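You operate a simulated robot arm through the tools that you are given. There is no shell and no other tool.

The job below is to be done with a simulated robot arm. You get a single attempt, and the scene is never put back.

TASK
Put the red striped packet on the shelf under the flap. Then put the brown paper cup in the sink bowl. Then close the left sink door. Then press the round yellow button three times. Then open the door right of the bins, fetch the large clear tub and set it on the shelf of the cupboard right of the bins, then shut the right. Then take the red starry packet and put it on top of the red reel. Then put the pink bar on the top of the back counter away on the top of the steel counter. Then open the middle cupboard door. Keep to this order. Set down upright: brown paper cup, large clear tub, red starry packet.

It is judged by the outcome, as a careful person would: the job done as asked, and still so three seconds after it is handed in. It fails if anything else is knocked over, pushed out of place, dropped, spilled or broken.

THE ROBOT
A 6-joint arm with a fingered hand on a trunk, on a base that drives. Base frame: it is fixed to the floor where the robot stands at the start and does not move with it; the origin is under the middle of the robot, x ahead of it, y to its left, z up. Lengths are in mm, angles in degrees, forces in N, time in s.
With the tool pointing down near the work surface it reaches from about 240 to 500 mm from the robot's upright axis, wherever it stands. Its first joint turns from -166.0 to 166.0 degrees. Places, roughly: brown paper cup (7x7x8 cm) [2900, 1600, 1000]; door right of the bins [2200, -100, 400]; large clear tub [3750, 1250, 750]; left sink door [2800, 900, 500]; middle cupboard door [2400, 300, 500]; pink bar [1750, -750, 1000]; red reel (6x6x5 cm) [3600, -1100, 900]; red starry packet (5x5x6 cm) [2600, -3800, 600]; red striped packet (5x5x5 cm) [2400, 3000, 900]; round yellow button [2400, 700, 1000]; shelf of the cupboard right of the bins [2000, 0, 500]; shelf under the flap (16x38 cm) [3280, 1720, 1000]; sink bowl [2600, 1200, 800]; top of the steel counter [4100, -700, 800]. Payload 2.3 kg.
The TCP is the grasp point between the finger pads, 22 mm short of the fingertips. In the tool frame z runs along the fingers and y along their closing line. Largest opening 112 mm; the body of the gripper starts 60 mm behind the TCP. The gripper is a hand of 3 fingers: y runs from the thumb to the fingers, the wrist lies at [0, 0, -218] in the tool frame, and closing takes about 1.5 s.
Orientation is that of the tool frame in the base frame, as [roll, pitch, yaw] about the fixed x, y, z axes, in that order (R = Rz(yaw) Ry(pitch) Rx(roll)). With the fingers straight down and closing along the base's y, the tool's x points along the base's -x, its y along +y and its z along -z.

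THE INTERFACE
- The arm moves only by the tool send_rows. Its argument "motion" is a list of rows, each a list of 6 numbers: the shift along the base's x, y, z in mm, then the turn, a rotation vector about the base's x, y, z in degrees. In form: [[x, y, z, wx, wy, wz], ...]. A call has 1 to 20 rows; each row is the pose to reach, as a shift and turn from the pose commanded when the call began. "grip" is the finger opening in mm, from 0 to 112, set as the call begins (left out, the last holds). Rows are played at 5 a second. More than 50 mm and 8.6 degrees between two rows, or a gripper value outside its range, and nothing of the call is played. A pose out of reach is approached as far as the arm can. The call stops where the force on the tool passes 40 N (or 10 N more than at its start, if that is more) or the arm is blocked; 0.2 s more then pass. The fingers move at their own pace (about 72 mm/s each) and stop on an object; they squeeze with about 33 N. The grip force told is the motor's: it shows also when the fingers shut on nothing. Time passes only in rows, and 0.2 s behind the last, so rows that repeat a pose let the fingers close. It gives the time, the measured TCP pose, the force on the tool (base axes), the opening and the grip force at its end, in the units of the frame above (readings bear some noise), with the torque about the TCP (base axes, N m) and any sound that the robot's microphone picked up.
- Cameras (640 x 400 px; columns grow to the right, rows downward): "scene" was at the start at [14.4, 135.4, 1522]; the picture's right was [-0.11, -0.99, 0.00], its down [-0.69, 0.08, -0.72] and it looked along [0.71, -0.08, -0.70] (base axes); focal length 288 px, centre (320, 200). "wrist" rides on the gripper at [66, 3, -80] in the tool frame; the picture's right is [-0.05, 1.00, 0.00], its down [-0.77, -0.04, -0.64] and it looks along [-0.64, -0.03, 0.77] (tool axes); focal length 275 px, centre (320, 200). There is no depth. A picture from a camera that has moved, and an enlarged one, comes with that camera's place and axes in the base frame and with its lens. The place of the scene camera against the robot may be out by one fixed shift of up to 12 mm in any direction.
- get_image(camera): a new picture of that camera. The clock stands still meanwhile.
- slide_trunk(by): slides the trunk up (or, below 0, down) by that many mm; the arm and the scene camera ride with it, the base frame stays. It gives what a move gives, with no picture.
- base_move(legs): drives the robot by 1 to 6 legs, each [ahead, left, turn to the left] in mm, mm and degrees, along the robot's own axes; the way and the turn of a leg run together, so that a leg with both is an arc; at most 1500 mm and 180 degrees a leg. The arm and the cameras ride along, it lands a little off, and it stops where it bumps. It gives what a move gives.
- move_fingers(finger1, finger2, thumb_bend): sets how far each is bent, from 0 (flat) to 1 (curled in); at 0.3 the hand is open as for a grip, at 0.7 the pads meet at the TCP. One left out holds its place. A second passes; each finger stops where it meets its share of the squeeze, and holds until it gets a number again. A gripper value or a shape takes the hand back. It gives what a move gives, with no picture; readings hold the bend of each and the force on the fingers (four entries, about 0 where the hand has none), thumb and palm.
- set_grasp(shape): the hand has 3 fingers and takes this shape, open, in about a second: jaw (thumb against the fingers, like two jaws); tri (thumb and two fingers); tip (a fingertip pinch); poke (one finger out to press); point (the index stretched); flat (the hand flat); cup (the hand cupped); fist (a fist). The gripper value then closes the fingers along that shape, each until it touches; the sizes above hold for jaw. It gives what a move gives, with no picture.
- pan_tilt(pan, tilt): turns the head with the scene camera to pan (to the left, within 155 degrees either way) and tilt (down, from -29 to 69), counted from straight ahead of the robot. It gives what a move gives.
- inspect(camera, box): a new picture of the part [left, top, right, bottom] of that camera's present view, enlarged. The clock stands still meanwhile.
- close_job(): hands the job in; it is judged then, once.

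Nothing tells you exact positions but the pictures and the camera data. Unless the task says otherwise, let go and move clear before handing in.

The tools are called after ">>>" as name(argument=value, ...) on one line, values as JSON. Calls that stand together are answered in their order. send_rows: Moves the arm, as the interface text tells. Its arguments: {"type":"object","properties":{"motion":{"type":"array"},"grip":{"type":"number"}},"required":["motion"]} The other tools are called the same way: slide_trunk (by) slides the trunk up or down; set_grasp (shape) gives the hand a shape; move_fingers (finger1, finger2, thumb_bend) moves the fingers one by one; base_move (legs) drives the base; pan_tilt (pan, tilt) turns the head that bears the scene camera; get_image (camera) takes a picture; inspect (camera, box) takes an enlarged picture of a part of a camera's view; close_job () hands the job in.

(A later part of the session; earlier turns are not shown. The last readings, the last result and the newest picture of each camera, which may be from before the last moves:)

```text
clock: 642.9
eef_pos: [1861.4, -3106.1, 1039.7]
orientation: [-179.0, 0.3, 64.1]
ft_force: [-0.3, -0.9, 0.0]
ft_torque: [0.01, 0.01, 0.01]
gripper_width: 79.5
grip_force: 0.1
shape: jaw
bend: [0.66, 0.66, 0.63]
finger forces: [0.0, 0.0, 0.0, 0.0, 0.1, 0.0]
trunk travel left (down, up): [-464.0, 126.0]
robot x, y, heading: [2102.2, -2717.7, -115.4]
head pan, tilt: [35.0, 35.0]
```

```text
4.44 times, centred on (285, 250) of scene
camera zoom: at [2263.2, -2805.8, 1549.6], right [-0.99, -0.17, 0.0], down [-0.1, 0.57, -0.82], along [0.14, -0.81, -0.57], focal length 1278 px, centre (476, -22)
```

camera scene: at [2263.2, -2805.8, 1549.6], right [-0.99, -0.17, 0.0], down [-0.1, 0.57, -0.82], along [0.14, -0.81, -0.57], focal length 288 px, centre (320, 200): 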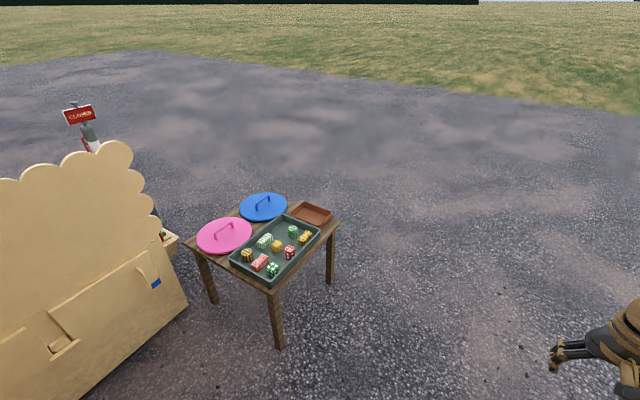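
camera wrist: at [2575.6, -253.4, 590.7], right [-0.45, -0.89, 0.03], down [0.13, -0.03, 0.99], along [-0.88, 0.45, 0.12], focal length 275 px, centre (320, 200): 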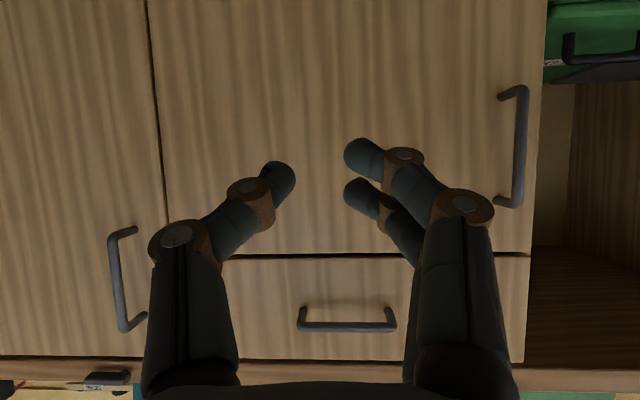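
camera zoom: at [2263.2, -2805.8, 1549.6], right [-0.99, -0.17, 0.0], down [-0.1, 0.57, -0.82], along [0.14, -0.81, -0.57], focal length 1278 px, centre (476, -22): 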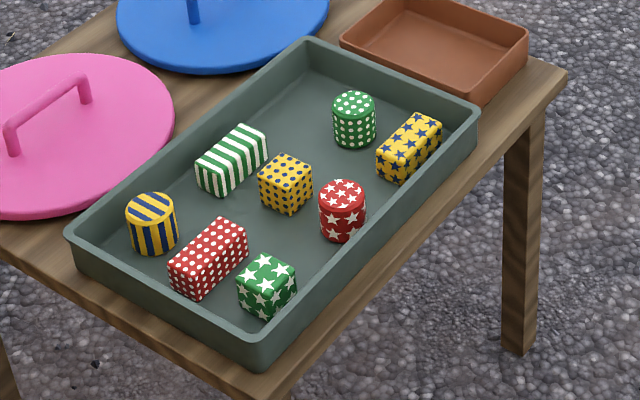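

The red starry packet is an upright cylinder in the tray, about 35 mm from the tray's near side, around (2554, −3700). I'll drive to face that side of the table.

>>> base_move(legs=[[700, 0, 0], [0, 0, 91], [340, 0, 0]])

>>> pan_tilt(pan=0, tilt=55)

>>> get_image(camera="scene")

>>> get_image(camera="wrist")

```text
clock: 652.5
eef_pos: [2500.6, -3730.4, 1040.3]
orientation: [-179.1, 0.2, 155.4]
ft_force: [0.0, -0.4, -0.2]
ft_torque: [0.0, 0.01, 0.01]
gripper_width: 79.9
grip_force: 0.1
shape: jaw
bend: [0.66, 0.66, 0.63]
finger forces: [0.0, 0.0, 0.0, 0.0, 0.0, 0.0]
trunk travel left (down, up): [-464.0, 126.0]
robot x, y, heading: [2106.0, -3500.6, -24.1]
head pan, tilt: [35.0, 35.0]
```

```text
clock: 653.5
eef_pos: [2498.4, -3728.9, 1040.2]
orientation: [-178.9, 0.3, 155.4]
ft_force: [0.9, 0.3, 0.8]
ft_torque: [0.01, -0.02, 0.02]
gripper_width: 79.9
grip_force: 0.0
shape: jaw
bend: [0.66, 0.66, 0.63]
finger forces: [0.1, 0.0, 0.1, 0.0, 0.1, 0.0]
trunk travel left (down, up): [-464.0, 126.0]
robot x, y, heading: [2107.7, -3502.4, -23.8]
head pan, tilt: [0.0, 55.0]
```

```text
taken
camera scene: at [2165.7, -3370.8, 1521.4], right [-0.41, -0.91, 0.0], down [-0.75, 0.33, -0.57], along [0.52, -0.23, -0.82], focal length 288 px, centre (320, 200)
```

scene: 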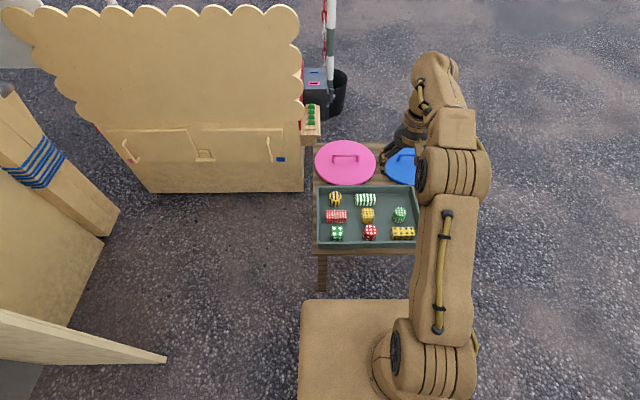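

```text
taken
camera wrist: at [2441.3, -3697.3, 1118.6], right [0.46, 0.89, -0.02], down [0.69, -0.34, 0.64], along [0.56, -0.31, -0.77], focal length 275 px, centre (320, 200)
```

wrist: 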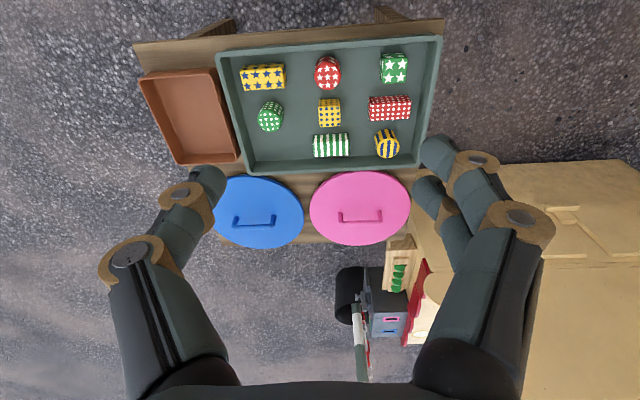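

All packets are clearly visible: the red starry one is at about (2574, −3757), standing z 510–570, with free space left and right for the fingers. I'll move 100 mm closer and lower the trunk.

>>> base_move(legs=[[100, -20, 0]])

>>> slide_trunk(by=-330)

>>> send_rows(motion=[[-5, 0, 0, 0, 0, 0], [-10, 0, 0, 0.9, 0, 0]], grip=100)

>>> get_image(camera="wrist")

```text
clock: 654.7
eef_pos: [2582.7, -3790.0, 1040.5]
orientation: [-179.0, 0.2, 155.5]
ft_force: [1.0, 0.1, -0.2]
ft_torque: [0.01, 0.01, -0.03]
gripper_width: 79.8
grip_force: 0.1
shape: jaw
bend: [0.66, 0.66, 0.63]
finger forces: [0.0, 0.0, 0.0, 0.0, 0.1, 0.0]
trunk travel left (down, up): [-464.0, 126.0]
robot x, y, heading: [2186.8, -3558.8, -24.0]
head pan, tilt: [0.0, 55.0]
```

```text
clock: 658.0
eef_pos: [2582.5, -3789.0, 710.5]
orientation: [-179.0, 0.3, 155.5]
ft_force: [-0.5, 0.2, 0.7]
ft_torque: [0.0, 0.01, -0.03]
gripper_width: 79.7
grip_force: 0.1
shape: jaw
bend: [0.66, 0.66, 0.63]
finger forces: [0.1, 0.1, 0.1, 0.1, 0.1, 0.1]
trunk travel left (down, up): [-134.0, 456.0]
robot x, y, heading: [2187.2, -3558.4, -23.9]
head pan, tilt: [0.0, 55.0]
```

```text
clock: 658.6
eef_pos: [2573.6, -3788.1, 710.7]
orientation: [-179.9, -0.1, 155.5]
ft_force: [0.2, -1.0, -0.1]
ft_torque: [0.01, -0.04, -0.01]
gripper_width: 99.9
grip_force: 0.1
shape: jaw
bend: [0.49, 0.49, 0.45]
finger forces: [0.1, 0.0, 0.0, 0.1, 0.0, 0.1]
trunk travel left (down, up): [-134.0, 456.0]
robot x, y, heading: [2186.3, -3556.2, -24.1]
head pan, tilt: [0.0, 55.0]
```

```text
taken
camera wrist: at [2514.4, -3757.6, 790.6], right [0.46, 0.89, 0.0], down [0.69, -0.35, 0.63], along [0.56, -0.29, -0.77], focal length 275 px, centre (320, 200)
```

wrist: 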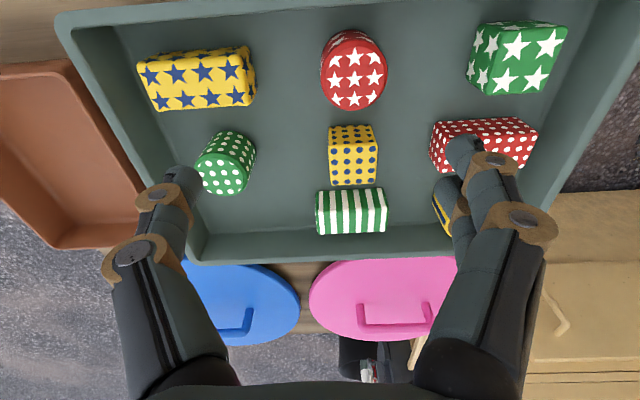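

The packet's top is at about z 570. I'll centre the hand over it and lower partway.

>>> send_rows(motion=[[5, 12, -10, 0, 0, 0], [10, 24, -30, 0, 0, 0], [10, 24, -60, 0, 0, 0], [10, 24, -90, 0, 0, 0]])

>>> get_image(camera="wrist")

```text
clock: 659.6
eef_pos: [2583.3, -3766.1, 621.8]
orientation: [-179.9, -0.1, 155.4]
ft_force: [0.4, -0.2, 0.3]
ft_torque: [0.01, -0.03, -0.04]
gripper_width: 99.9
grip_force: 0.0
shape: jaw
bend: [0.49, 0.49, 0.45]
finger forces: [0.0, 0.0, 0.1, 0.0, 0.1, 0.0]
trunk travel left (down, up): [-134.0, 456.0]
robot x, y, heading: [2188.3, -3558.2, -23.6]
head pan, tilt: [0.0, 55.0]
```

```text
taken
camera wrist: at [2524.8, -3734.6, 700.4], right [0.46, 0.89, 0.0], down [0.69, -0.35, 0.63], along [0.56, -0.29, -0.77], focal length 275 px, centre (320, 200)
```

wrist: 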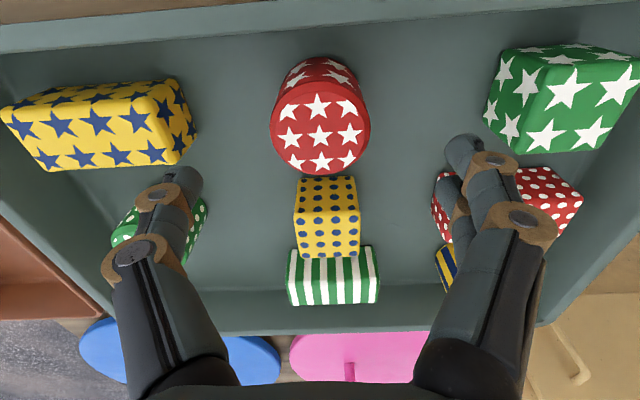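

Centred exactly. I'll narrow the opening a little to stay clear of the neighbouring packets, then lower around it.

>>> send_rows(motion=[[0, 0, 0, 0, 0, 0], [0, 0, -25, 0, 0, 0], [0, 0, -55, 0, 0, 0], [0, 0, -75, 0, 0, 0], [0, 0, -86, 0, 0, 0]], grip=82)

>>> get_image(camera="wrist")

```text
clock: 660.7
eef_pos: [2585.7, -3766.6, 546.6]
orientation: [179.8, 0.5, 155.5]
ft_force: [-4.8, 1.2, 35.6]
ft_torque: [0.35, 0.09, 0.07]
gripper_width: 80.7
grip_force: 0.0
shape: jaw
bend: [0.67, 0.67, 0.62]
finger forces: [11.7, 9.0, 0.1, 0.0, 14.6, 0.0]
out of reach, approached as far as the arm can: row 5
trunk travel left (down, up): [-134.0, 456.0]
robot x, y, heading: [2187.6, -3560.7, -23.8]
head pan, tilt: [0.0, 55.0]
stopped in row 5: the force on the tool passed its limit at 53 N (the readings are from after the stop); the commanded pose is now the measured one
```

```text
taken
camera wrist: at [2526.2, -3736.5, 624.8], right [0.46, 0.89, 0.01], down [0.68, -0.35, 0.64], along [0.57, -0.29, -0.77], focal length 275 px, centre (320, 200)
```

wrist: 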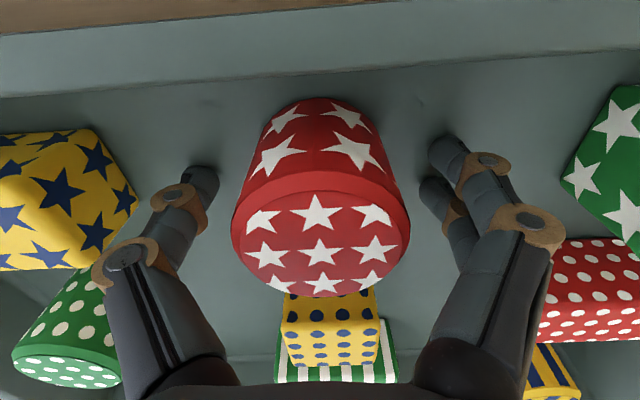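

The fingertips touched the tray floor (z≈524). I'll rise 5 mm and close on the packet.

>>> send_rows(motion=[[0, 0, 3, 0, -0.5, 0], [0, 0, 6, 0, -0.5, 0]])

>>> send_rows(motion=[[0, 0, 0, 0, 0, 0], [0, 0, 0, 0, 0, 0], [0, 0, 0, 0, 0, 0], [0, 0, 0, 0, 0, 0], [0, 0, 0, 0, 0, 0]], grip=40)

>>> get_image(camera="wrist")

```text
clock: 661.3
eef_pos: [2587.3, -3767.0, 547.7]
orientation: [179.3, 0.3, 155.6]
ft_force: [-0.7, -0.8, 1.5]
ft_torque: [-0.03, 0.02, -0.03]
gripper_width: 81.9
grip_force: 0.1
shape: jaw
bend: [0.65, 0.65, 0.61]
finger forces: [0.2, 0.0, 0.1, 0.0, 1.0, 0.0]
trunk travel left (down, up): [-134.0, 456.0]
robot x, y, heading: [2186.4, -3552.7, -23.7]
head pan, tilt: [0.0, 55.0]
```

```text
clock: 662.5
eef_pos: [2587.6, -3767.0, 547.4]
orientation: [179.4, 0.4, 155.5]
ft_force: [0.2, 0.9, 0.9]
ft_torque: [0.01, -0.02, -0.01]
gripper_width: 38.6
grip_force: 33.0
shape: jaw
bend: [0.74, 0.75, 0.71]
finger forces: [15.6, 12.3, 0.0, 0.0, 29.1, 0.0]
trunk travel left (down, up): [-134.0, 456.0]
robot x, y, heading: [2186.1, -3554.9, -23.7]
head pan, tilt: [0.0, 55.0]
```

```text
taken
camera wrist: at [2527.8, -3736.4, 626.8], right [0.46, 0.89, 0.01], down [0.68, -0.36, 0.64], along [0.57, -0.29, -0.77], focal length 275 px, centre (320, 200)
```

wrist: 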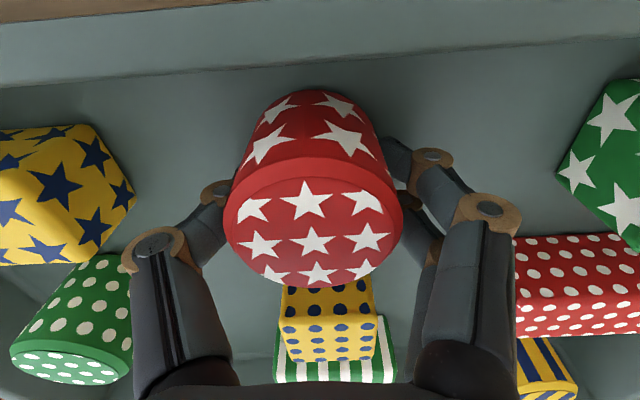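

Gripped, but the fingertips are level with the packet's base, which would get in the way on the reel. I'll reopen, rise 14 mm and grip again higher up.

>>> send_rows(motion=[[0, 0, 0, 0, 0, 0], [0, 0, 0, 0, 0, 0], [0, 0, 0, 0, 0, 0], [0, 0, 7, 0, 0, 0], [0, 0, 14, 0, 0, 0]], grip=78)

>>> send_rows(motion=[[0, 0, 0, 0, 0, 0], [0, 0, 0, 0, 0, 0], [0, 0, 0, 0, 0, 0], [0, 0, 0, 0, 0, 0], [0, 0, 0, 0, 0, 0]], grip=40)

>>> get_image(camera="wrist")

```text
clock: 663.7
eef_pos: [2587.4, -3767.6, 564.0]
orientation: [179.5, 0.3, 155.5]
ft_force: [0.6, 0.2, 0.1]
ft_torque: [0.04, 0.04, -0.01]
gripper_width: 77.7
grip_force: 0.1
shape: jaw
bend: [0.68, 0.68, 0.64]
finger forces: [0.0, 0.1, 0.1, 0.0, 0.1, 0.0]
trunk travel left (down, up): [-134.0, 456.0]
robot x, y, heading: [2188.5, -3557.9, -23.9]
head pan, tilt: [0.0, 55.0]
```

```text
clock: 664.9
eef_pos: [2587.4, -3766.9, 563.0]
orientation: [179.6, 0.4, 155.5]
ft_force: [-0.3, -0.5, 0.2]
ft_torque: [0.02, -0.01, -0.03]
gripper_width: 36.0
grip_force: 33.4
shape: jaw
bend: [0.74, 0.73, 0.7]
finger forces: [14.3, 13.1, 0.1, 0.0, 28.9, 0.1]
trunk travel left (down, up): [-134.0, 456.0]
robot x, y, heading: [2185.2, -3557.7, -24.1]
head pan, tilt: [0.0, 55.0]
```

```text
taken
camera wrist: at [2528.0, -3736.5, 641.1], right [0.46, 0.89, 0.01], down [0.68, -0.36, 0.64], along [0.57, -0.29, -0.77], focal length 275 px, centre (320, 200)
```

wrist: 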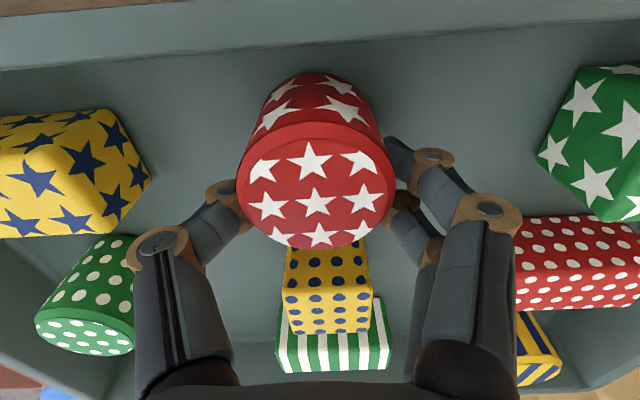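

Good grip. I'll lift straight up out of the tray.

>>> send_rows(motion=[[0, 0, 20, 0, 0, 0], [0, 0, 50, 0, 0, 0], [0, 0, 90, 0, 0, 0], [0, 0, 130, 0, 0, 0]])

>>> slide_trunk(by=400)

>>> get_image(camera="wrist")

>>> get_image(camera="scene")

```text
clock: 665.9
eef_pos: [2587.5, -3766.3, 695.0]
orientation: [179.5, 0.4, 155.5]
ft_force: [-0.1, -0.1, 0.0]
ft_torque: [0.04, 0.05, 0.01]
gripper_width: 35.3
grip_force: 32.8
shape: jaw
bend: [0.74, 0.73, 0.7]
finger forces: [13.9, 13.8, 0.0, 0.0, 28.2, 0.0]
trunk travel left (down, up): [-134.0, 456.0]
robot x, y, heading: [2182.6, -3555.4, -23.7]
head pan, tilt: [0.0, 55.0]
```

```text
clock: 669.8
eef_pos: [2587.0, -3766.6, 1093.9]
orientation: [179.5, 0.3, 155.5]
ft_force: [0.0, -0.1, -1.0]
ft_torque: [-0.01, -0.01, -0.03]
gripper_width: 35.2
grip_force: 33.0
shape: jaw
bend: [0.74, 0.73, 0.7]
finger forces: [13.9, 13.8, 0.0, 0.1, 28.1, 0.0]
trunk travel left (down, up): [-534.0, 56.0]
robot x, y, heading: [2185.5, -3558.8, -23.9]
head pan, tilt: [0.0, 55.0]
```

```text
taken
camera wrist: at [2527.7, -3736.1, 1171.8], right [0.46, 0.89, 0.01], down [0.68, -0.36, 0.64], along [0.57, -0.29, -0.77], focal length 275 px, centre (320, 200)
```

wrist: 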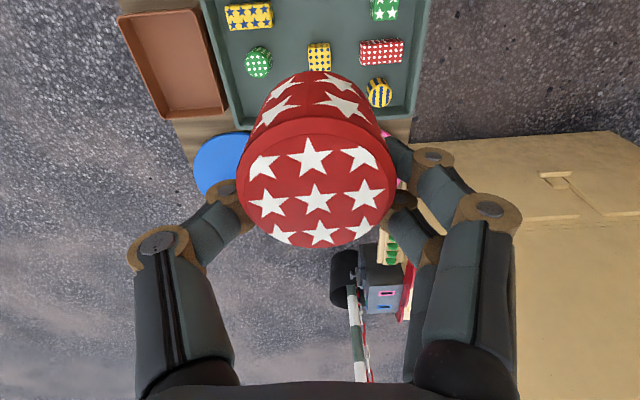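

```text
taken
camera scene: at [2248.1, -3429.9, 1591.4], right [-0.41, -0.91, 0.0], down [-0.75, 0.33, -0.57], along [0.52, -0.23, -0.82], focal length 288 px, centre (320, 200)
```

scene: 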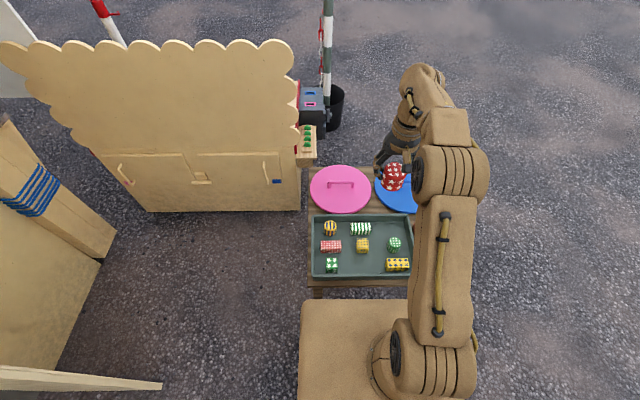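

The packet is out and the rest of the tray is undisturbed. I'll back off and drive back into the stall toward the reel.

>>> base_move(legs=[[-400, 0, 0], [0, 0, 89.6], [1300, 0, 0]])

>>> pan_tilt(pan=0, tilt=30)

>>> get_image(camera="scene")

```text
clock: 682.1
eef_pos: [2508.9, -1819.1, 1093.3]
orientation: [179.5, 0.4, -113.2]
ft_force: [-0.6, -0.3, -0.5]
ft_torque: [0.0, -0.06, 0.02]
gripper_width: 34.8
grip_force: 32.9
shape: jaw
bend: [0.74, 0.73, 0.7]
finger forces: [14.2, 12.6, 0.0, 0.1, 28.1, 0.0]
trunk travel left (down, up): [-534.0, 56.0]
robot x, y, heading: [2309.1, -2222.8, 67.3]
head pan, tilt: [0.0, 55.0]
```

```text
clock: 683.0
eef_pos: [2509.7, -1819.9, 1093.2]
orientation: [179.5, 0.4, -113.1]
ft_force: [-1.2, 0.3, -0.8]
ft_torque: [-0.02, -0.02, -0.01]
gripper_width: 35.1
grip_force: 33.1
shape: jaw
bend: [0.74, 0.73, 0.7]
finger forces: [14.2, 12.7, 0.1, 0.0, 28.1, 0.1]
trunk travel left (down, up): [-534.0, 56.0]
robot x, y, heading: [2307.4, -2223.2, 67.7]
head pan, tilt: [0.0, 30.0]
```

```text
taken
camera scene: at [2184.3, -2138.6, 1627.4], right [0.92, -0.38, 0.0], down [-0.19, -0.46, -0.87], along [0.33, 0.8, -0.5], focal length 288 px, centre (320, 200)
```

scene: 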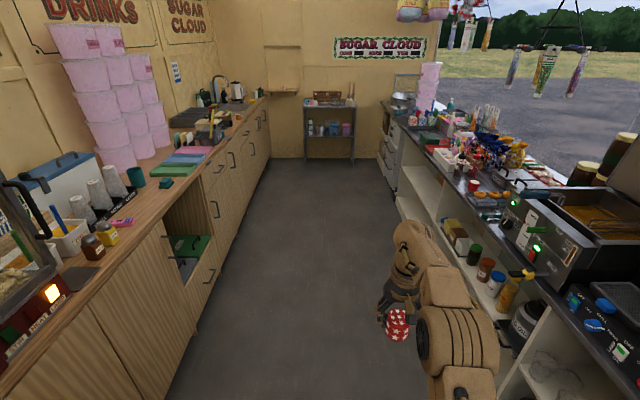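

I'm back at the entrance with a clear aisle. I'll drive on to the reel and turn to face the steel counter.

>>> base_move(legs=[[1500, 0, -2]])

>>> base_move(legs=[[0, 0, -90]])

>>> pan_tilt(pan=0, tilt=45)

>>> get_image(camera="scene")

>>> get_image(camera="wrist")

```text
clock: 690.4
eef_pos: [3154.7, -466.2, 1093.3]
orientation: [179.6, 0.4, -116.7]
ft_force: [0.2, -0.2, -0.2]
ft_torque: [0.0, 0.06, 0.01]
gripper_width: 34.9
grip_force: 32.6
shape: jaw
bend: [0.74, 0.73, 0.7]
finger forces: [14.2, 12.7, 0.0, 0.0, 28.0, 0.0]
trunk travel left (down, up): [-534.0, 56.0]
robot x, y, heading: [2932.4, -862.2, 63.9]
head pan, tilt: [0.0, 30.0]
```

```text
clock: 694.6
eef_pos: [3321.8, -1080.2, 1094.0]
orientation: [179.5, 0.4, 153.5]
ft_force: [0.0, 0.0, -0.6]
ft_torque: [-0.01, -0.02, -0.01]
gripper_width: 34.6
grip_force: 32.7
shape: jaw
bend: [0.74, 0.73, 0.7]
finger forces: [14.4, 12.4, 0.0, 0.0, 28.0, 0.1]
trunk travel left (down, up): [-534.0, 56.0]
robot x, y, heading: [2928.0, -856.1, -25.9]
head pan, tilt: [0.0, 30.0]
```

```text
clock: 695.4
eef_pos: [3322.5, -1080.3, 1093.1]
orientation: [179.6, 0.4, 153.6]
ft_force: [0.1, -0.8, 0.0]
ft_torque: [-0.03, 0.01, 0.01]
gripper_width: 34.8
grip_force: 33.0
shape: jaw
bend: [0.74, 0.73, 0.7]
finger forces: [14.4, 12.3, 0.0, 0.0, 28.0, 0.1]
trunk travel left (down, up): [-534.0, 56.0]
robot x, y, heading: [2928.8, -857.2, -26.2]
head pan, tilt: [0.0, 45.0]
```

```text
taken
camera scene: at [3003.0, -735.9, 1604.9], right [-0.44, -0.9, 0.0], down [-0.64, 0.31, -0.71], along [0.64, -0.31, -0.71], focal length 288 px, centre (320, 200)
```

scene: 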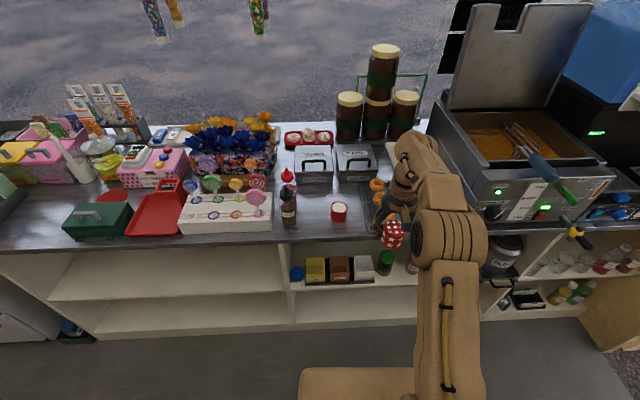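

```text
taken
camera wrist: at [3263.5, -1047.4, 1171.8], right [0.49, 0.87, 0.01], down [0.67, -0.38, 0.64], along [0.56, -0.31, -0.77], focal length 275 px, centre (320, 200)
```

wrist: 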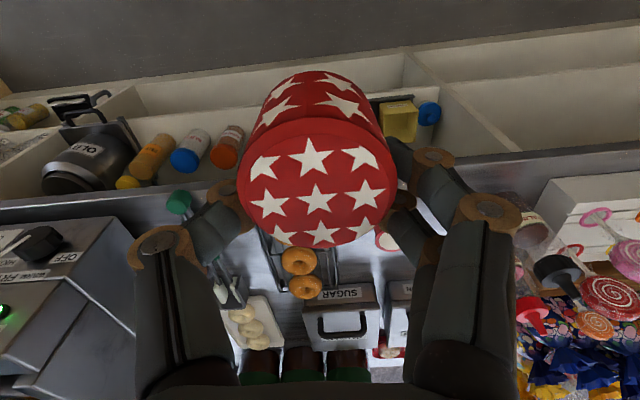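

The reel's top centre triangulates to about (3596, −1099) with its top near z 880. I'll shift left and move in so the packet hangs high above the reel.

>>> base_move(legs=[[0, 75, 1.7], [200, 0, 0]])

>>> get_image(camera="wrist")

>>> get_image(camera="scene")

```text
clock: 697.6
eef_pos: [3541.8, -1087.1, 1092.7]
orientation: [179.5, 0.4, 154.8]
ft_force: [0.5, 0.7, -1.1]
ft_torque: [0.01, 0.01, 0.0]
gripper_width: 34.8
grip_force: 32.8
shape: jaw
bend: [0.74, 0.73, 0.7]
finger forces: [14.3, 12.5, 0.0, 0.0, 28.0, 0.1]
trunk travel left (down, up): [-534.0, 56.0]
robot x, y, heading: [3144.6, -872.5, -24.7]
head pan, tilt: [0.0, 45.0]
```

```text
taken
camera wrist: at [3482.8, -1055.9, 1171.6], right [0.47, 0.88, 0.01], down [0.68, -0.36, 0.64], along [0.57, -0.29, -0.77], focal length 275 px, centre (320, 200)
```

wrist: 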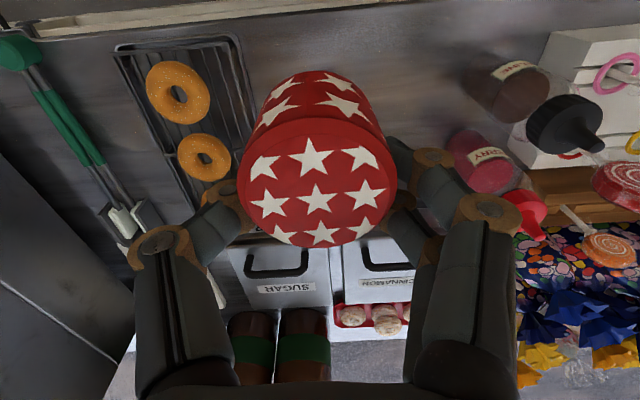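

```text
taken
camera scene: at [3215.2, -750.7, 1604.8], right [-0.42, -0.91, 0.0], down [-0.64, 0.29, -0.71], along [0.64, -0.29, -0.71], focal length 288 px, centre (320, 200)
```

scene: 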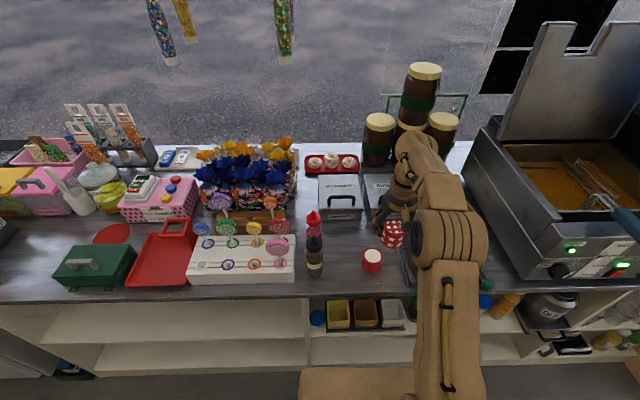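

The packet hides the reel from the wrist camera. I'll shift the hand sideways briefly to get an accurate wrist-camera fix on the reel.

>>> send_rows(motion=[[-14, -30, 0, 0, 0, 0], [-28, -61, 0, 0, 0, 0], [-41, -91, 0, 0, 0, 0], [-49, -109, 0, 0, 0, 0]])

>>> get_image(camera="wrist")

>>> inspect(camera="wrist", box=[380, 40, 540, 160])

```text
clock: 698.6
eef_pos: [3492.0, -1197.9, 1092.2]
orientation: [179.4, 0.4, 154.9]
ft_force: [0.2, -0.4, -1.6]
ft_torque: [0.04, -0.02, -0.01]
gripper_width: 34.5
grip_force: 33.4
shape: jaw
bend: [0.74, 0.73, 0.7]
finger forces: [14.4, 13.3, 0.0, 0.0, 27.7, 0.0]
trunk travel left (down, up): [-534.0, 56.0]
robot x, y, heading: [3140.6, -874.9, -24.9]
head pan, tilt: [0.0, 45.0]
```

```text
taken
camera wrist: at [3432.9, -1165.5, 1170.3], right [0.47, 0.88, 0.01], down [0.68, -0.36, 0.64], along [0.57, -0.29, -0.77], focal length 275 px, centre (320, 200)
```

wrist: 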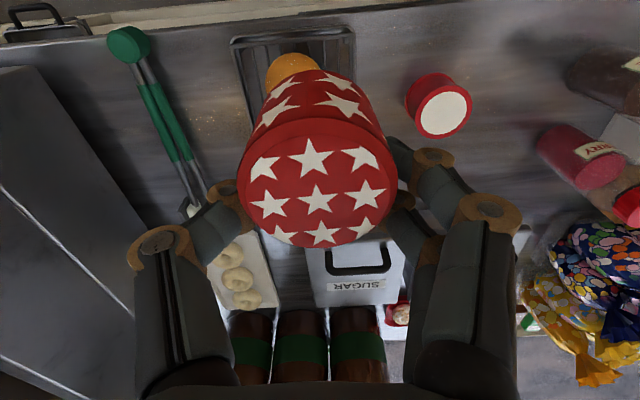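

```text
3.33 times, centred on (460, 100) of wrist
camera zoom: at [3432.9, -1165.5, 1170.3], right [0.47, 0.88, 0.01], down [0.68, -0.36, 0.64], along [0.57, -0.29, -0.77], focal length 918 px, centre (-147, 533)
```

zoom: 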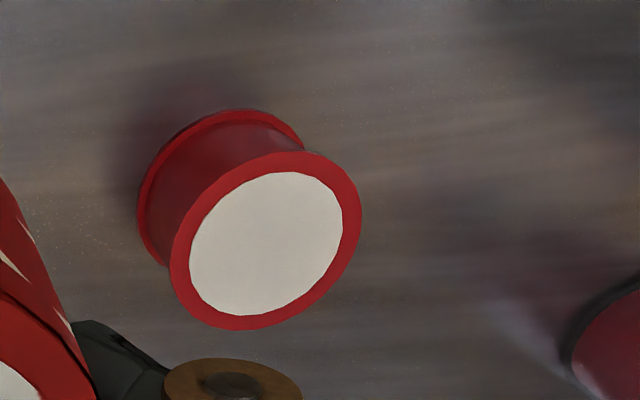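

I have a clear wrist view of the reel. I'll take a second view from lower down to fix its height and position by triangulation.

>>> send_rows(motion=[[0, 0, -30, 0, 0, 0], [0, 0, -60, 0, 0, 0], [0, 0, -80, 0, 0, 0]])

>>> inspect(camera="wrist", box=[400, 0, 600, 150])

>>> get_image(camera="wrist")

```text
clock: 699.5
eef_pos: [3492.6, -1195.2, 1014.2]
orientation: [179.4, 0.4, 154.7]
ft_force: [-0.6, -0.3, -0.2]
ft_torque: [0.02, -0.01, -0.01]
gripper_width: 34.0
grip_force: 33.1
shape: jaw
bend: [0.73, 0.73, 0.7]
finger forces: [14.6, 13.9, 0.0, 0.0, 27.6, 0.0]
trunk travel left (down, up): [-534.0, 56.0]
robot x, y, heading: [3146.3, -871.9, -24.7]
head pan, tilt: [0.0, 45.0]
```

```text
2.67 times, centred on (500, 75) of wrist
camera zoom: at [3433.4, -1164.3, 1091.4], right [0.47, 0.88, 0.01], down [0.68, -0.36, 0.64], along [0.57, -0.29, -0.77], focal length 734 px, centre (-160, 533)
```

zoom: 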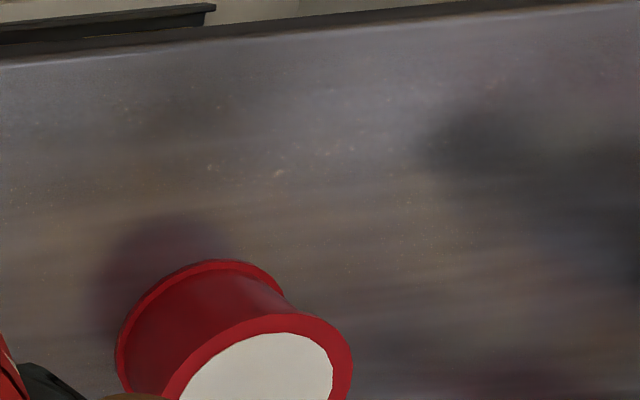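

```text
taken
camera wrist: at [3433.4, -1164.3, 1091.4], right [0.47, 0.88, 0.01], down [0.68, -0.36, 0.64], along [0.57, -0.29, -0.77], focal length 275 px, centre (320, 200)
```

wrist: 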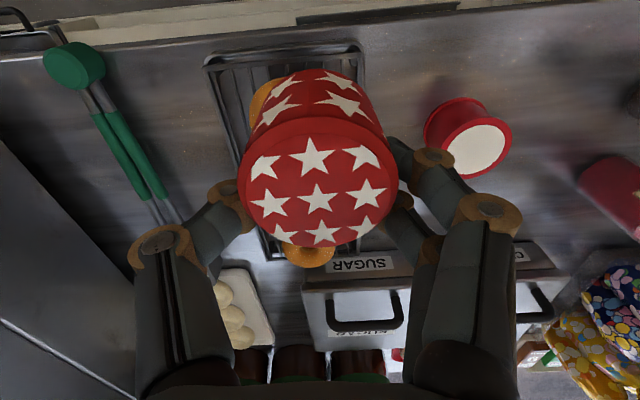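

>>> inspect(camera="wrist", box=[410, 80, 530, 190])

```text
3.64 times, centred on (470, 135) of wrist
camera zoom: at [3433.4, -1164.3, 1091.4], right [0.47, 0.88, 0.01], down [0.68, -0.36, 0.64], along [0.57, -0.29, -0.77], focal length 1001 px, centre (-226, 436)
```

zoom: 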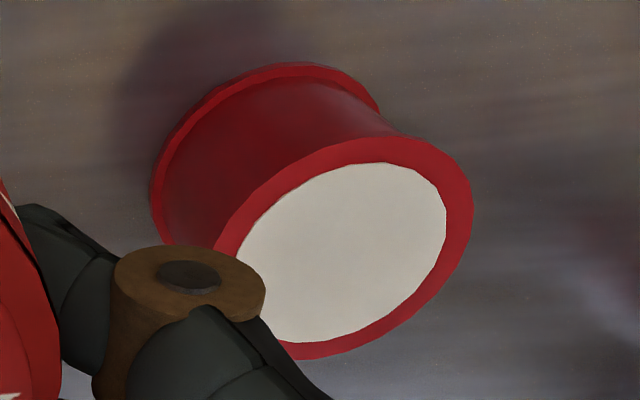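

Both wrist views agree: the reel's top centre is at (3597, −1100), z 888. The packet's axis sits about 16 mm toward me from the tool point, which I'll allow for. I'll move the base 90 mm closer, then position the packet over the reel.

>>> base_move(legs=[[90, 0, 0]])

>>> get_image(camera="wrist")

```text
clock: 700.6
eef_pos: [3575.7, -1234.5, 1013.2]
orientation: [179.4, 0.5, 154.8]
ft_force: [-0.2, -0.4, -0.8]
ft_torque: [0.02, 0.03, 0.01]
gripper_width: 33.9
grip_force: 33.2
shape: jaw
bend: [0.73, 0.73, 0.7]
finger forces: [14.6, 13.8, 0.0, 0.1, 27.5, 0.1]
trunk travel left (down, up): [-534.0, 56.0]
robot x, y, heading: [3226.3, -911.5, -24.5]
head pan, tilt: [0.0, 45.0]
```

```text
taken
camera wrist: at [3516.5, -1202.8, 1091.6], right [0.47, 0.88, 0.01], down [0.68, -0.36, 0.64], along [0.57, -0.29, -0.77], focal length 275 px, centre (320, 200)
```

wrist: 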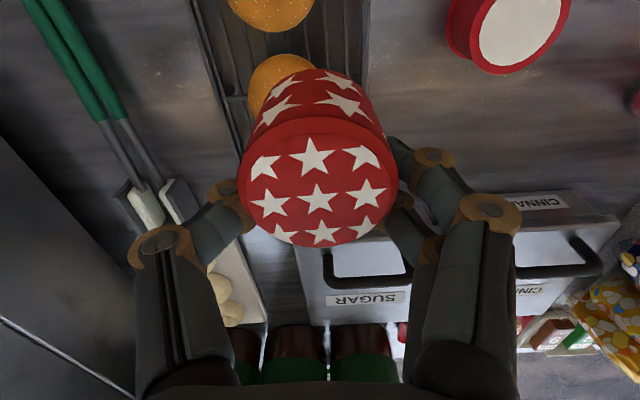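

The reel is visible beside the hand and confirms the position. I'll move the packet over it, staying ~85 mm above.

>>> send_rows(motion=[[10, 32, 0, 0, 0, 0], [19, 64, 0, 0, 0, 0], [28, 96, 0, 0, 0, 0], [37.5, 127, 0, 0, 0, 0]])

>>> get_image(camera="wrist")

>>> inspect(camera="scene", box=[300, 200, 480, 340])

```text
clock: 701.6
eef_pos: [3613.0, -1105.4, 1013.9]
orientation: [179.5, 0.4, 154.8]
ft_force: [0.2, 0.4, -0.8]
ft_torque: [0.01, -0.03, 0.04]
gripper_width: 34.2
grip_force: 33.2
shape: jaw
bend: [0.73, 0.73, 0.7]
finger forces: [14.8, 13.5, 0.0, 0.0, 27.7, 0.1]
trunk travel left (down, up): [-534.0, 56.0]
robot x, y, heading: [3228.5, -910.4, -24.7]
head pan, tilt: [0.0, 45.0]
```

```text
taken
camera wrist: at [3553.6, -1073.7, 1092.4], right [0.47, 0.88, 0.01], down [0.68, -0.36, 0.64], along [0.57, -0.29, -0.77], focal length 275 px, centre (320, 200)
```

wrist: 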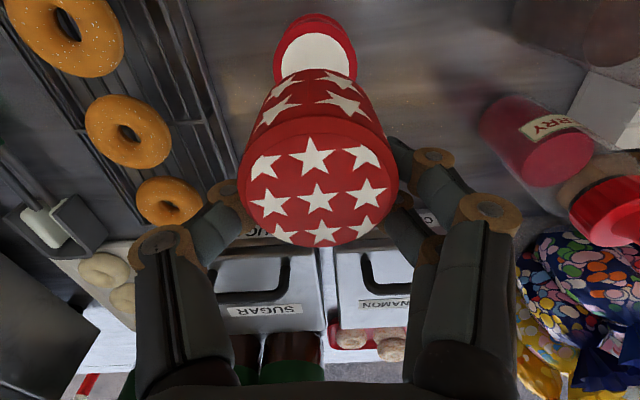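

```text
2.86 times, centred on (390, 270) of scene
camera zoom: at [3298.0, -787.9, 1604.8], right [-0.42, -0.91, 0.0], down [-0.64, 0.29, -0.71], along [0.64, -0.3, -0.71], focal length 822 px, centre (120, 0)
```

zoom: 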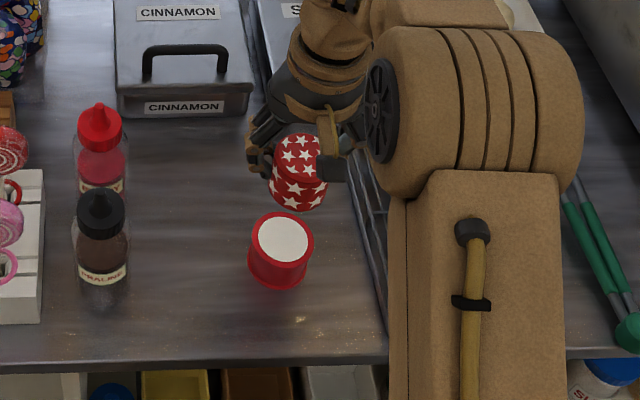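

The packet's axis lines up with the reel within a couple of millimetres. I'll lower, slowing for the last part.

>>> send_rows(motion=[[-1, -1, -30, 0, 0, 0], [-1, -2, -55, 0, 0, 0], [-1, -2, -72, 0, 0, 0]])

>>> get_image(camera="wrist")

>>> inspect(camera="scene", box=[300, 200, 480, 340])

```text
clock: 702.4
eef_pos: [3618.1, -1111.3, 945.4]
orientation: [178.7, 0.0, 154.8]
ft_force: [0.3, 0.1, -0.4]
ft_torque: [-0.03, -0.01, -0.01]
gripper_width: 33.6
grip_force: 33.2
shape: jaw
bend: [0.73, 0.74, 0.7]
finger forces: [14.7, 13.9, 0.0, 0.0, 27.4, 0.1]
out of reach, approached as far as the arm can: row 3
trunk travel left (down, up): [-534.0, 56.0]
robot x, y, heading: [3229.6, -915.2, -24.5]
head pan, tilt: [0.0, 45.0]
```

```text
taken
camera wrist: at [3558.2, -1081.3, 1024.3], right [0.47, 0.88, 0.02], down [0.68, -0.37, 0.64], along [0.57, -0.28, -0.77], focal length 275 px, centre (320, 200)
```

wrist: 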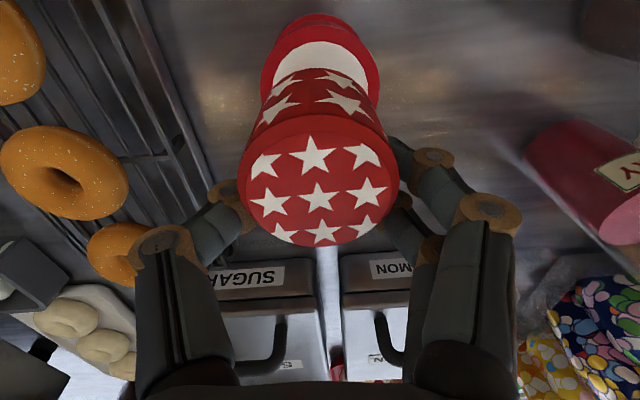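

```text
2.86 times, centred on (390, 270) of scene
camera zoom: at [3298.0, -788.5, 1604.8], right [-0.42, -0.91, 0.0], down [-0.64, 0.29, -0.71], along [0.64, -0.29, -0.71], focal length 822 px, centre (120, 0)
```

zoom: 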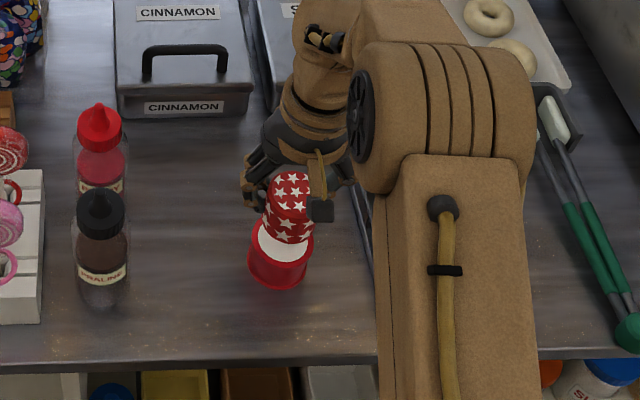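

The arm met a reach limit on the way down and drifted ~7 mm outward. I'll rise a little, correct that, and lower the trunk instead so the arm keeps range.

>>> send_rows(motion=[[-3, 1, 15, 0, 0, 0], [-6, 3, 35, 0, 0, 0]])

>>> slide_trunk(by=-42)

>>> get_image(camera="wrist")

```text
clock: 703.0
eef_pos: [3610.4, -1108.4, 982.3]
orientation: [179.5, 0.4, 154.8]
ft_force: [0.5, 0.2, -0.5]
ft_torque: [-0.02, -0.02, 0.01]
gripper_width: 28.0
grip_force: 32.8
shape: jaw
bend: [0.72, 0.78, 0.73]
finger forces: [18.4, 0.8, 0.1, 0.0, 19.0, 0.1]
trunk travel left (down, up): [-534.0, 56.0]
robot x, y, heading: [3228.8, -911.9, -24.4]
head pan, tilt: [0.0, 45.0]
```

```text
clock: 703.8
eef_pos: [3612.9, -1108.4, 939.1]
orientation: [179.4, 0.3, 154.8]
ft_force: [-0.1, -0.2, -1.0]
ft_torque: [-0.03, -0.03, 0.02]
gripper_width: 27.7
grip_force: 32.9
shape: jaw
bend: [0.72, 0.78, 0.73]
finger forces: [18.5, 0.9, 0.1, 0.0, 19.0, 0.0]
trunk travel left (down, up): [-492.0, 98.0]
robot x, y, heading: [3229.0, -909.3, -24.8]
head pan, tilt: [0.0, 45.0]
```

```text
taken
camera wrist: at [3552.3, -1077.6, 1017.1], right [0.47, 0.88, 0.01], down [0.68, -0.36, 0.64], along [0.57, -0.29, -0.77], focal length 275 px, centre (320, 200)
```

wrist: 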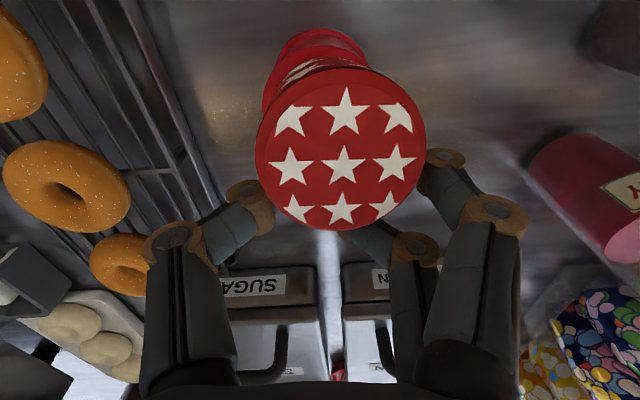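

The packet is slipping in the grip. I'll look at it from the side before moving anything.

>>> inspect(camera="scene", box=[330, 220, 450, 310])

>>> inspect(camera="wrist", box=[220, 10, 460, 260])

```text
4.44 times, centred on (390, 265) of scene
camera zoom: at [3297.5, -788.5, 1562.8], right [-0.42, -0.91, 0.0], down [-0.64, 0.29, -0.71], along [0.64, -0.29, -0.71], focal length 1278 px, centre (9, -89)
```

zoom: 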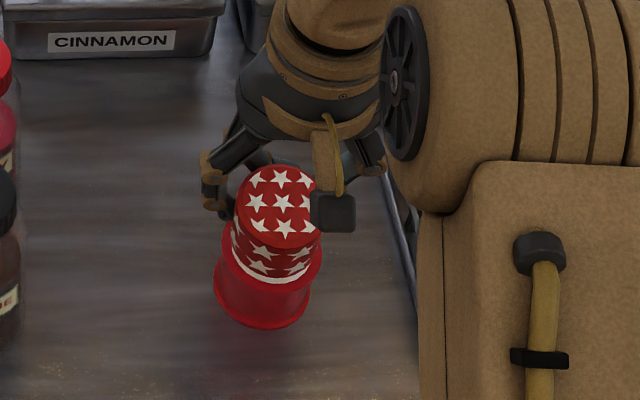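

```text
1.60 times, centred on (340, 135) of wrist
camera zoom: at [3552.3, -1077.6, 1017.1], right [0.47, 0.88, 0.01], down [0.68, -0.36, 0.64], along [0.57, -0.29, -0.77], focal length 440 px, centre (288, 304)
```

zoom: 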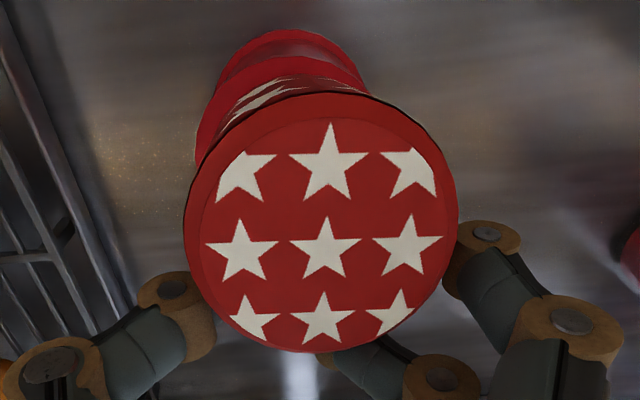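

The packet has tilted about 20° but is still held just above the reel's top. I'll shift ~13 mm toward me so it will stand centred, then lower gently; contact should level it.

>>> send_rows(motion=[[-3, 0, 3, 0, 0, 0], [-6, 0, 4, 0, 0, 0], [-10, -1, 4, 0, 0, 0], [-13, -1, 3, 0, 0, 0]])

>>> get_image(camera="wrist")

>>> inspect(camera="scene", box=[330, 220, 450, 310])

```text
clock: 704.8
eef_pos: [3597.8, -1110.3, 941.8]
orientation: [179.3, 0.3, 154.8]
ft_force: [-0.4, 0.7, -1.0]
ft_torque: [0.0, -0.01, -0.03]
gripper_width: 27.9
grip_force: 33.7
shape: jaw
bend: [0.72, 0.78, 0.73]
finger forces: [18.5, 0.8, 0.0, 0.0, 19.0, 0.1]
trunk travel left (down, up): [-492.0, 98.0]
robot x, y, heading: [3226.1, -912.0, -24.6]
head pan, tilt: [0.0, 45.0]
```

```text
taken
camera wrist: at [3538.9, -1080.5, 1020.9], right [0.47, 0.88, 0.01], down [0.68, -0.37, 0.64], along [0.57, -0.29, -0.77], focal length 275 px, centre (320, 200)
```

wrist: 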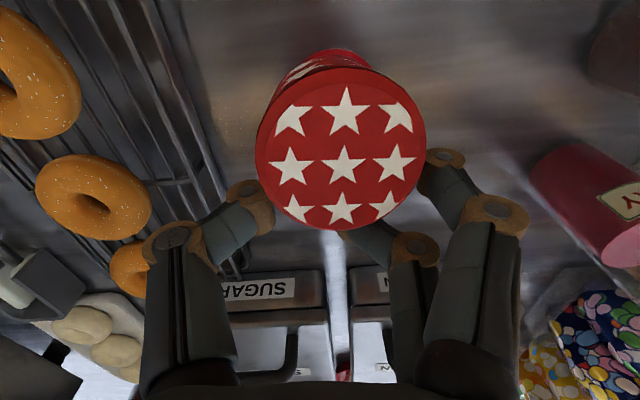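

```text
4.44 times, centred on (390, 265) of scene
camera zoom: at [3297.6, -788.5, 1562.8], right [-0.42, -0.91, 0.0], down [-0.64, 0.29, -0.71], along [0.64, -0.29, -0.71], focal length 1278 px, centre (9, -89)
```

zoom: 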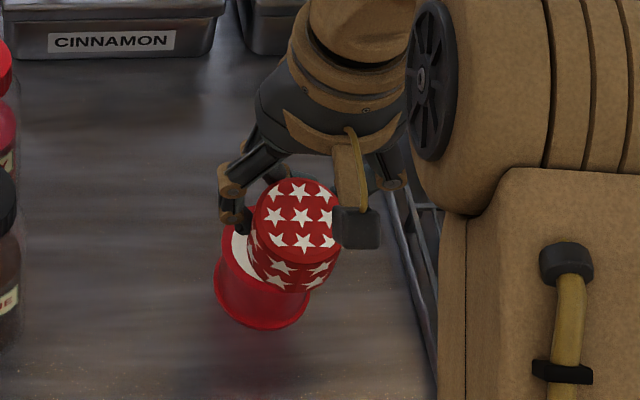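

From the scene view the packet now overhangs toward me and to the right, so my earlier estimate of its position was off. I'll shift back about 12 mm and left a little, and check again.

>>> send_rows(motion=[[4, 1, 1, 0, 0, 0], [8, 3, 1, 0, 0, 0], [12, 4, 0, 0, 0, 0]])

>>> inspect(camera="scene", box=[330, 220, 450, 310])

>>> get_image(camera="wrist")

```text
clock: 705.6
eef_pos: [3610.1, -1107.6, 939.9]
orientation: [179.4, 0.5, 154.9]
ft_force: [-0.4, 0.6, -0.7]
ft_torque: [0.01, -0.04, 0.02]
gripper_width: 27.9
grip_force: 33.4
shape: jaw
bend: [0.72, 0.78, 0.73]
finger forces: [18.6, 0.8, 0.0, 0.1, 19.0, 0.0]
trunk travel left (down, up): [-492.0, 98.0]
robot x, y, heading: [3222.6, -914.4, -24.7]
head pan, tilt: [0.0, 45.0]
```

```text
4.44 times, centred on (390, 265) of scene
camera zoom: at [3297.7, -788.5, 1562.8], right [-0.42, -0.91, 0.0], down [-0.64, 0.29, -0.71], along [0.64, -0.29, -0.71], focal length 1278 px, centre (9, -89)
```

zoom: 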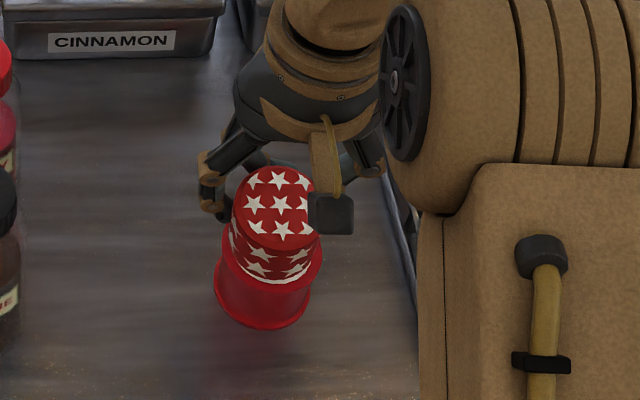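

```text
taken
camera wrist: at [3551.1, -1074.9, 1019.3], right [0.47, 0.88, 0.01], down [0.68, -0.36, 0.64], along [0.57, -0.29, -0.77], focal length 275 px, centre (320, 200)
```

wrist: 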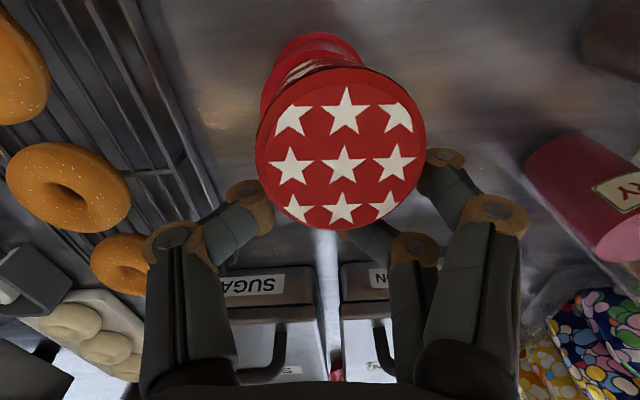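

Now the packet's base sits nicely over the reel's top. I'll lower it in tiny steps until it touches.

>>> send_rows(motion=[[0, 0, -2, 0, 0, 0], [0, 0, -4, 0, 0, 0], [0, 0, -6, 0, 0, 0]])

>>> inspect(camera="scene", box=[330, 220, 450, 310])

```text
clock: 706.4
eef_pos: [3609.7, -1106.4, 935.5]
orientation: [179.4, 0.4, 154.8]
ft_force: [-0.1, -0.3, -0.3]
ft_torque: [0.01, -0.04, -0.01]
gripper_width: 27.9
grip_force: 33.0
shape: jaw
bend: [0.72, 0.78, 0.73]
finger forces: [18.6, 0.7, 0.0, 0.1, 19.0, 0.0]
trunk travel left (down, up): [-492.0, 98.0]
robot x, y, heading: [3226.6, -909.8, -24.7]
head pan, tilt: [0.0, 45.0]
```

```text
4.44 times, centred on (390, 265) of scene
camera zoom: at [3297.6, -788.5, 1562.8], right [-0.42, -0.91, 0.0], down [-0.64, 0.29, -0.71], along [0.64, -0.29, -0.71], focal length 1278 px, centre (9, -89)
```

zoom: 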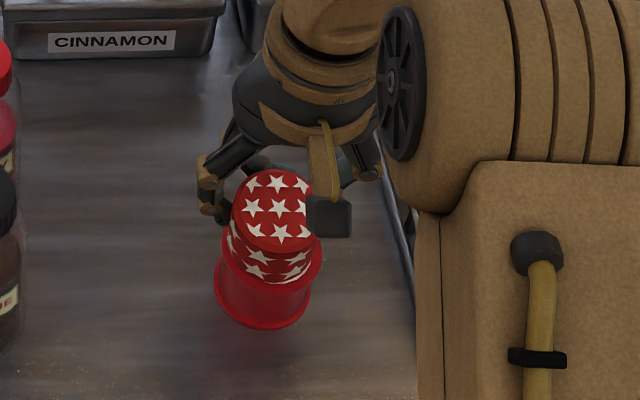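

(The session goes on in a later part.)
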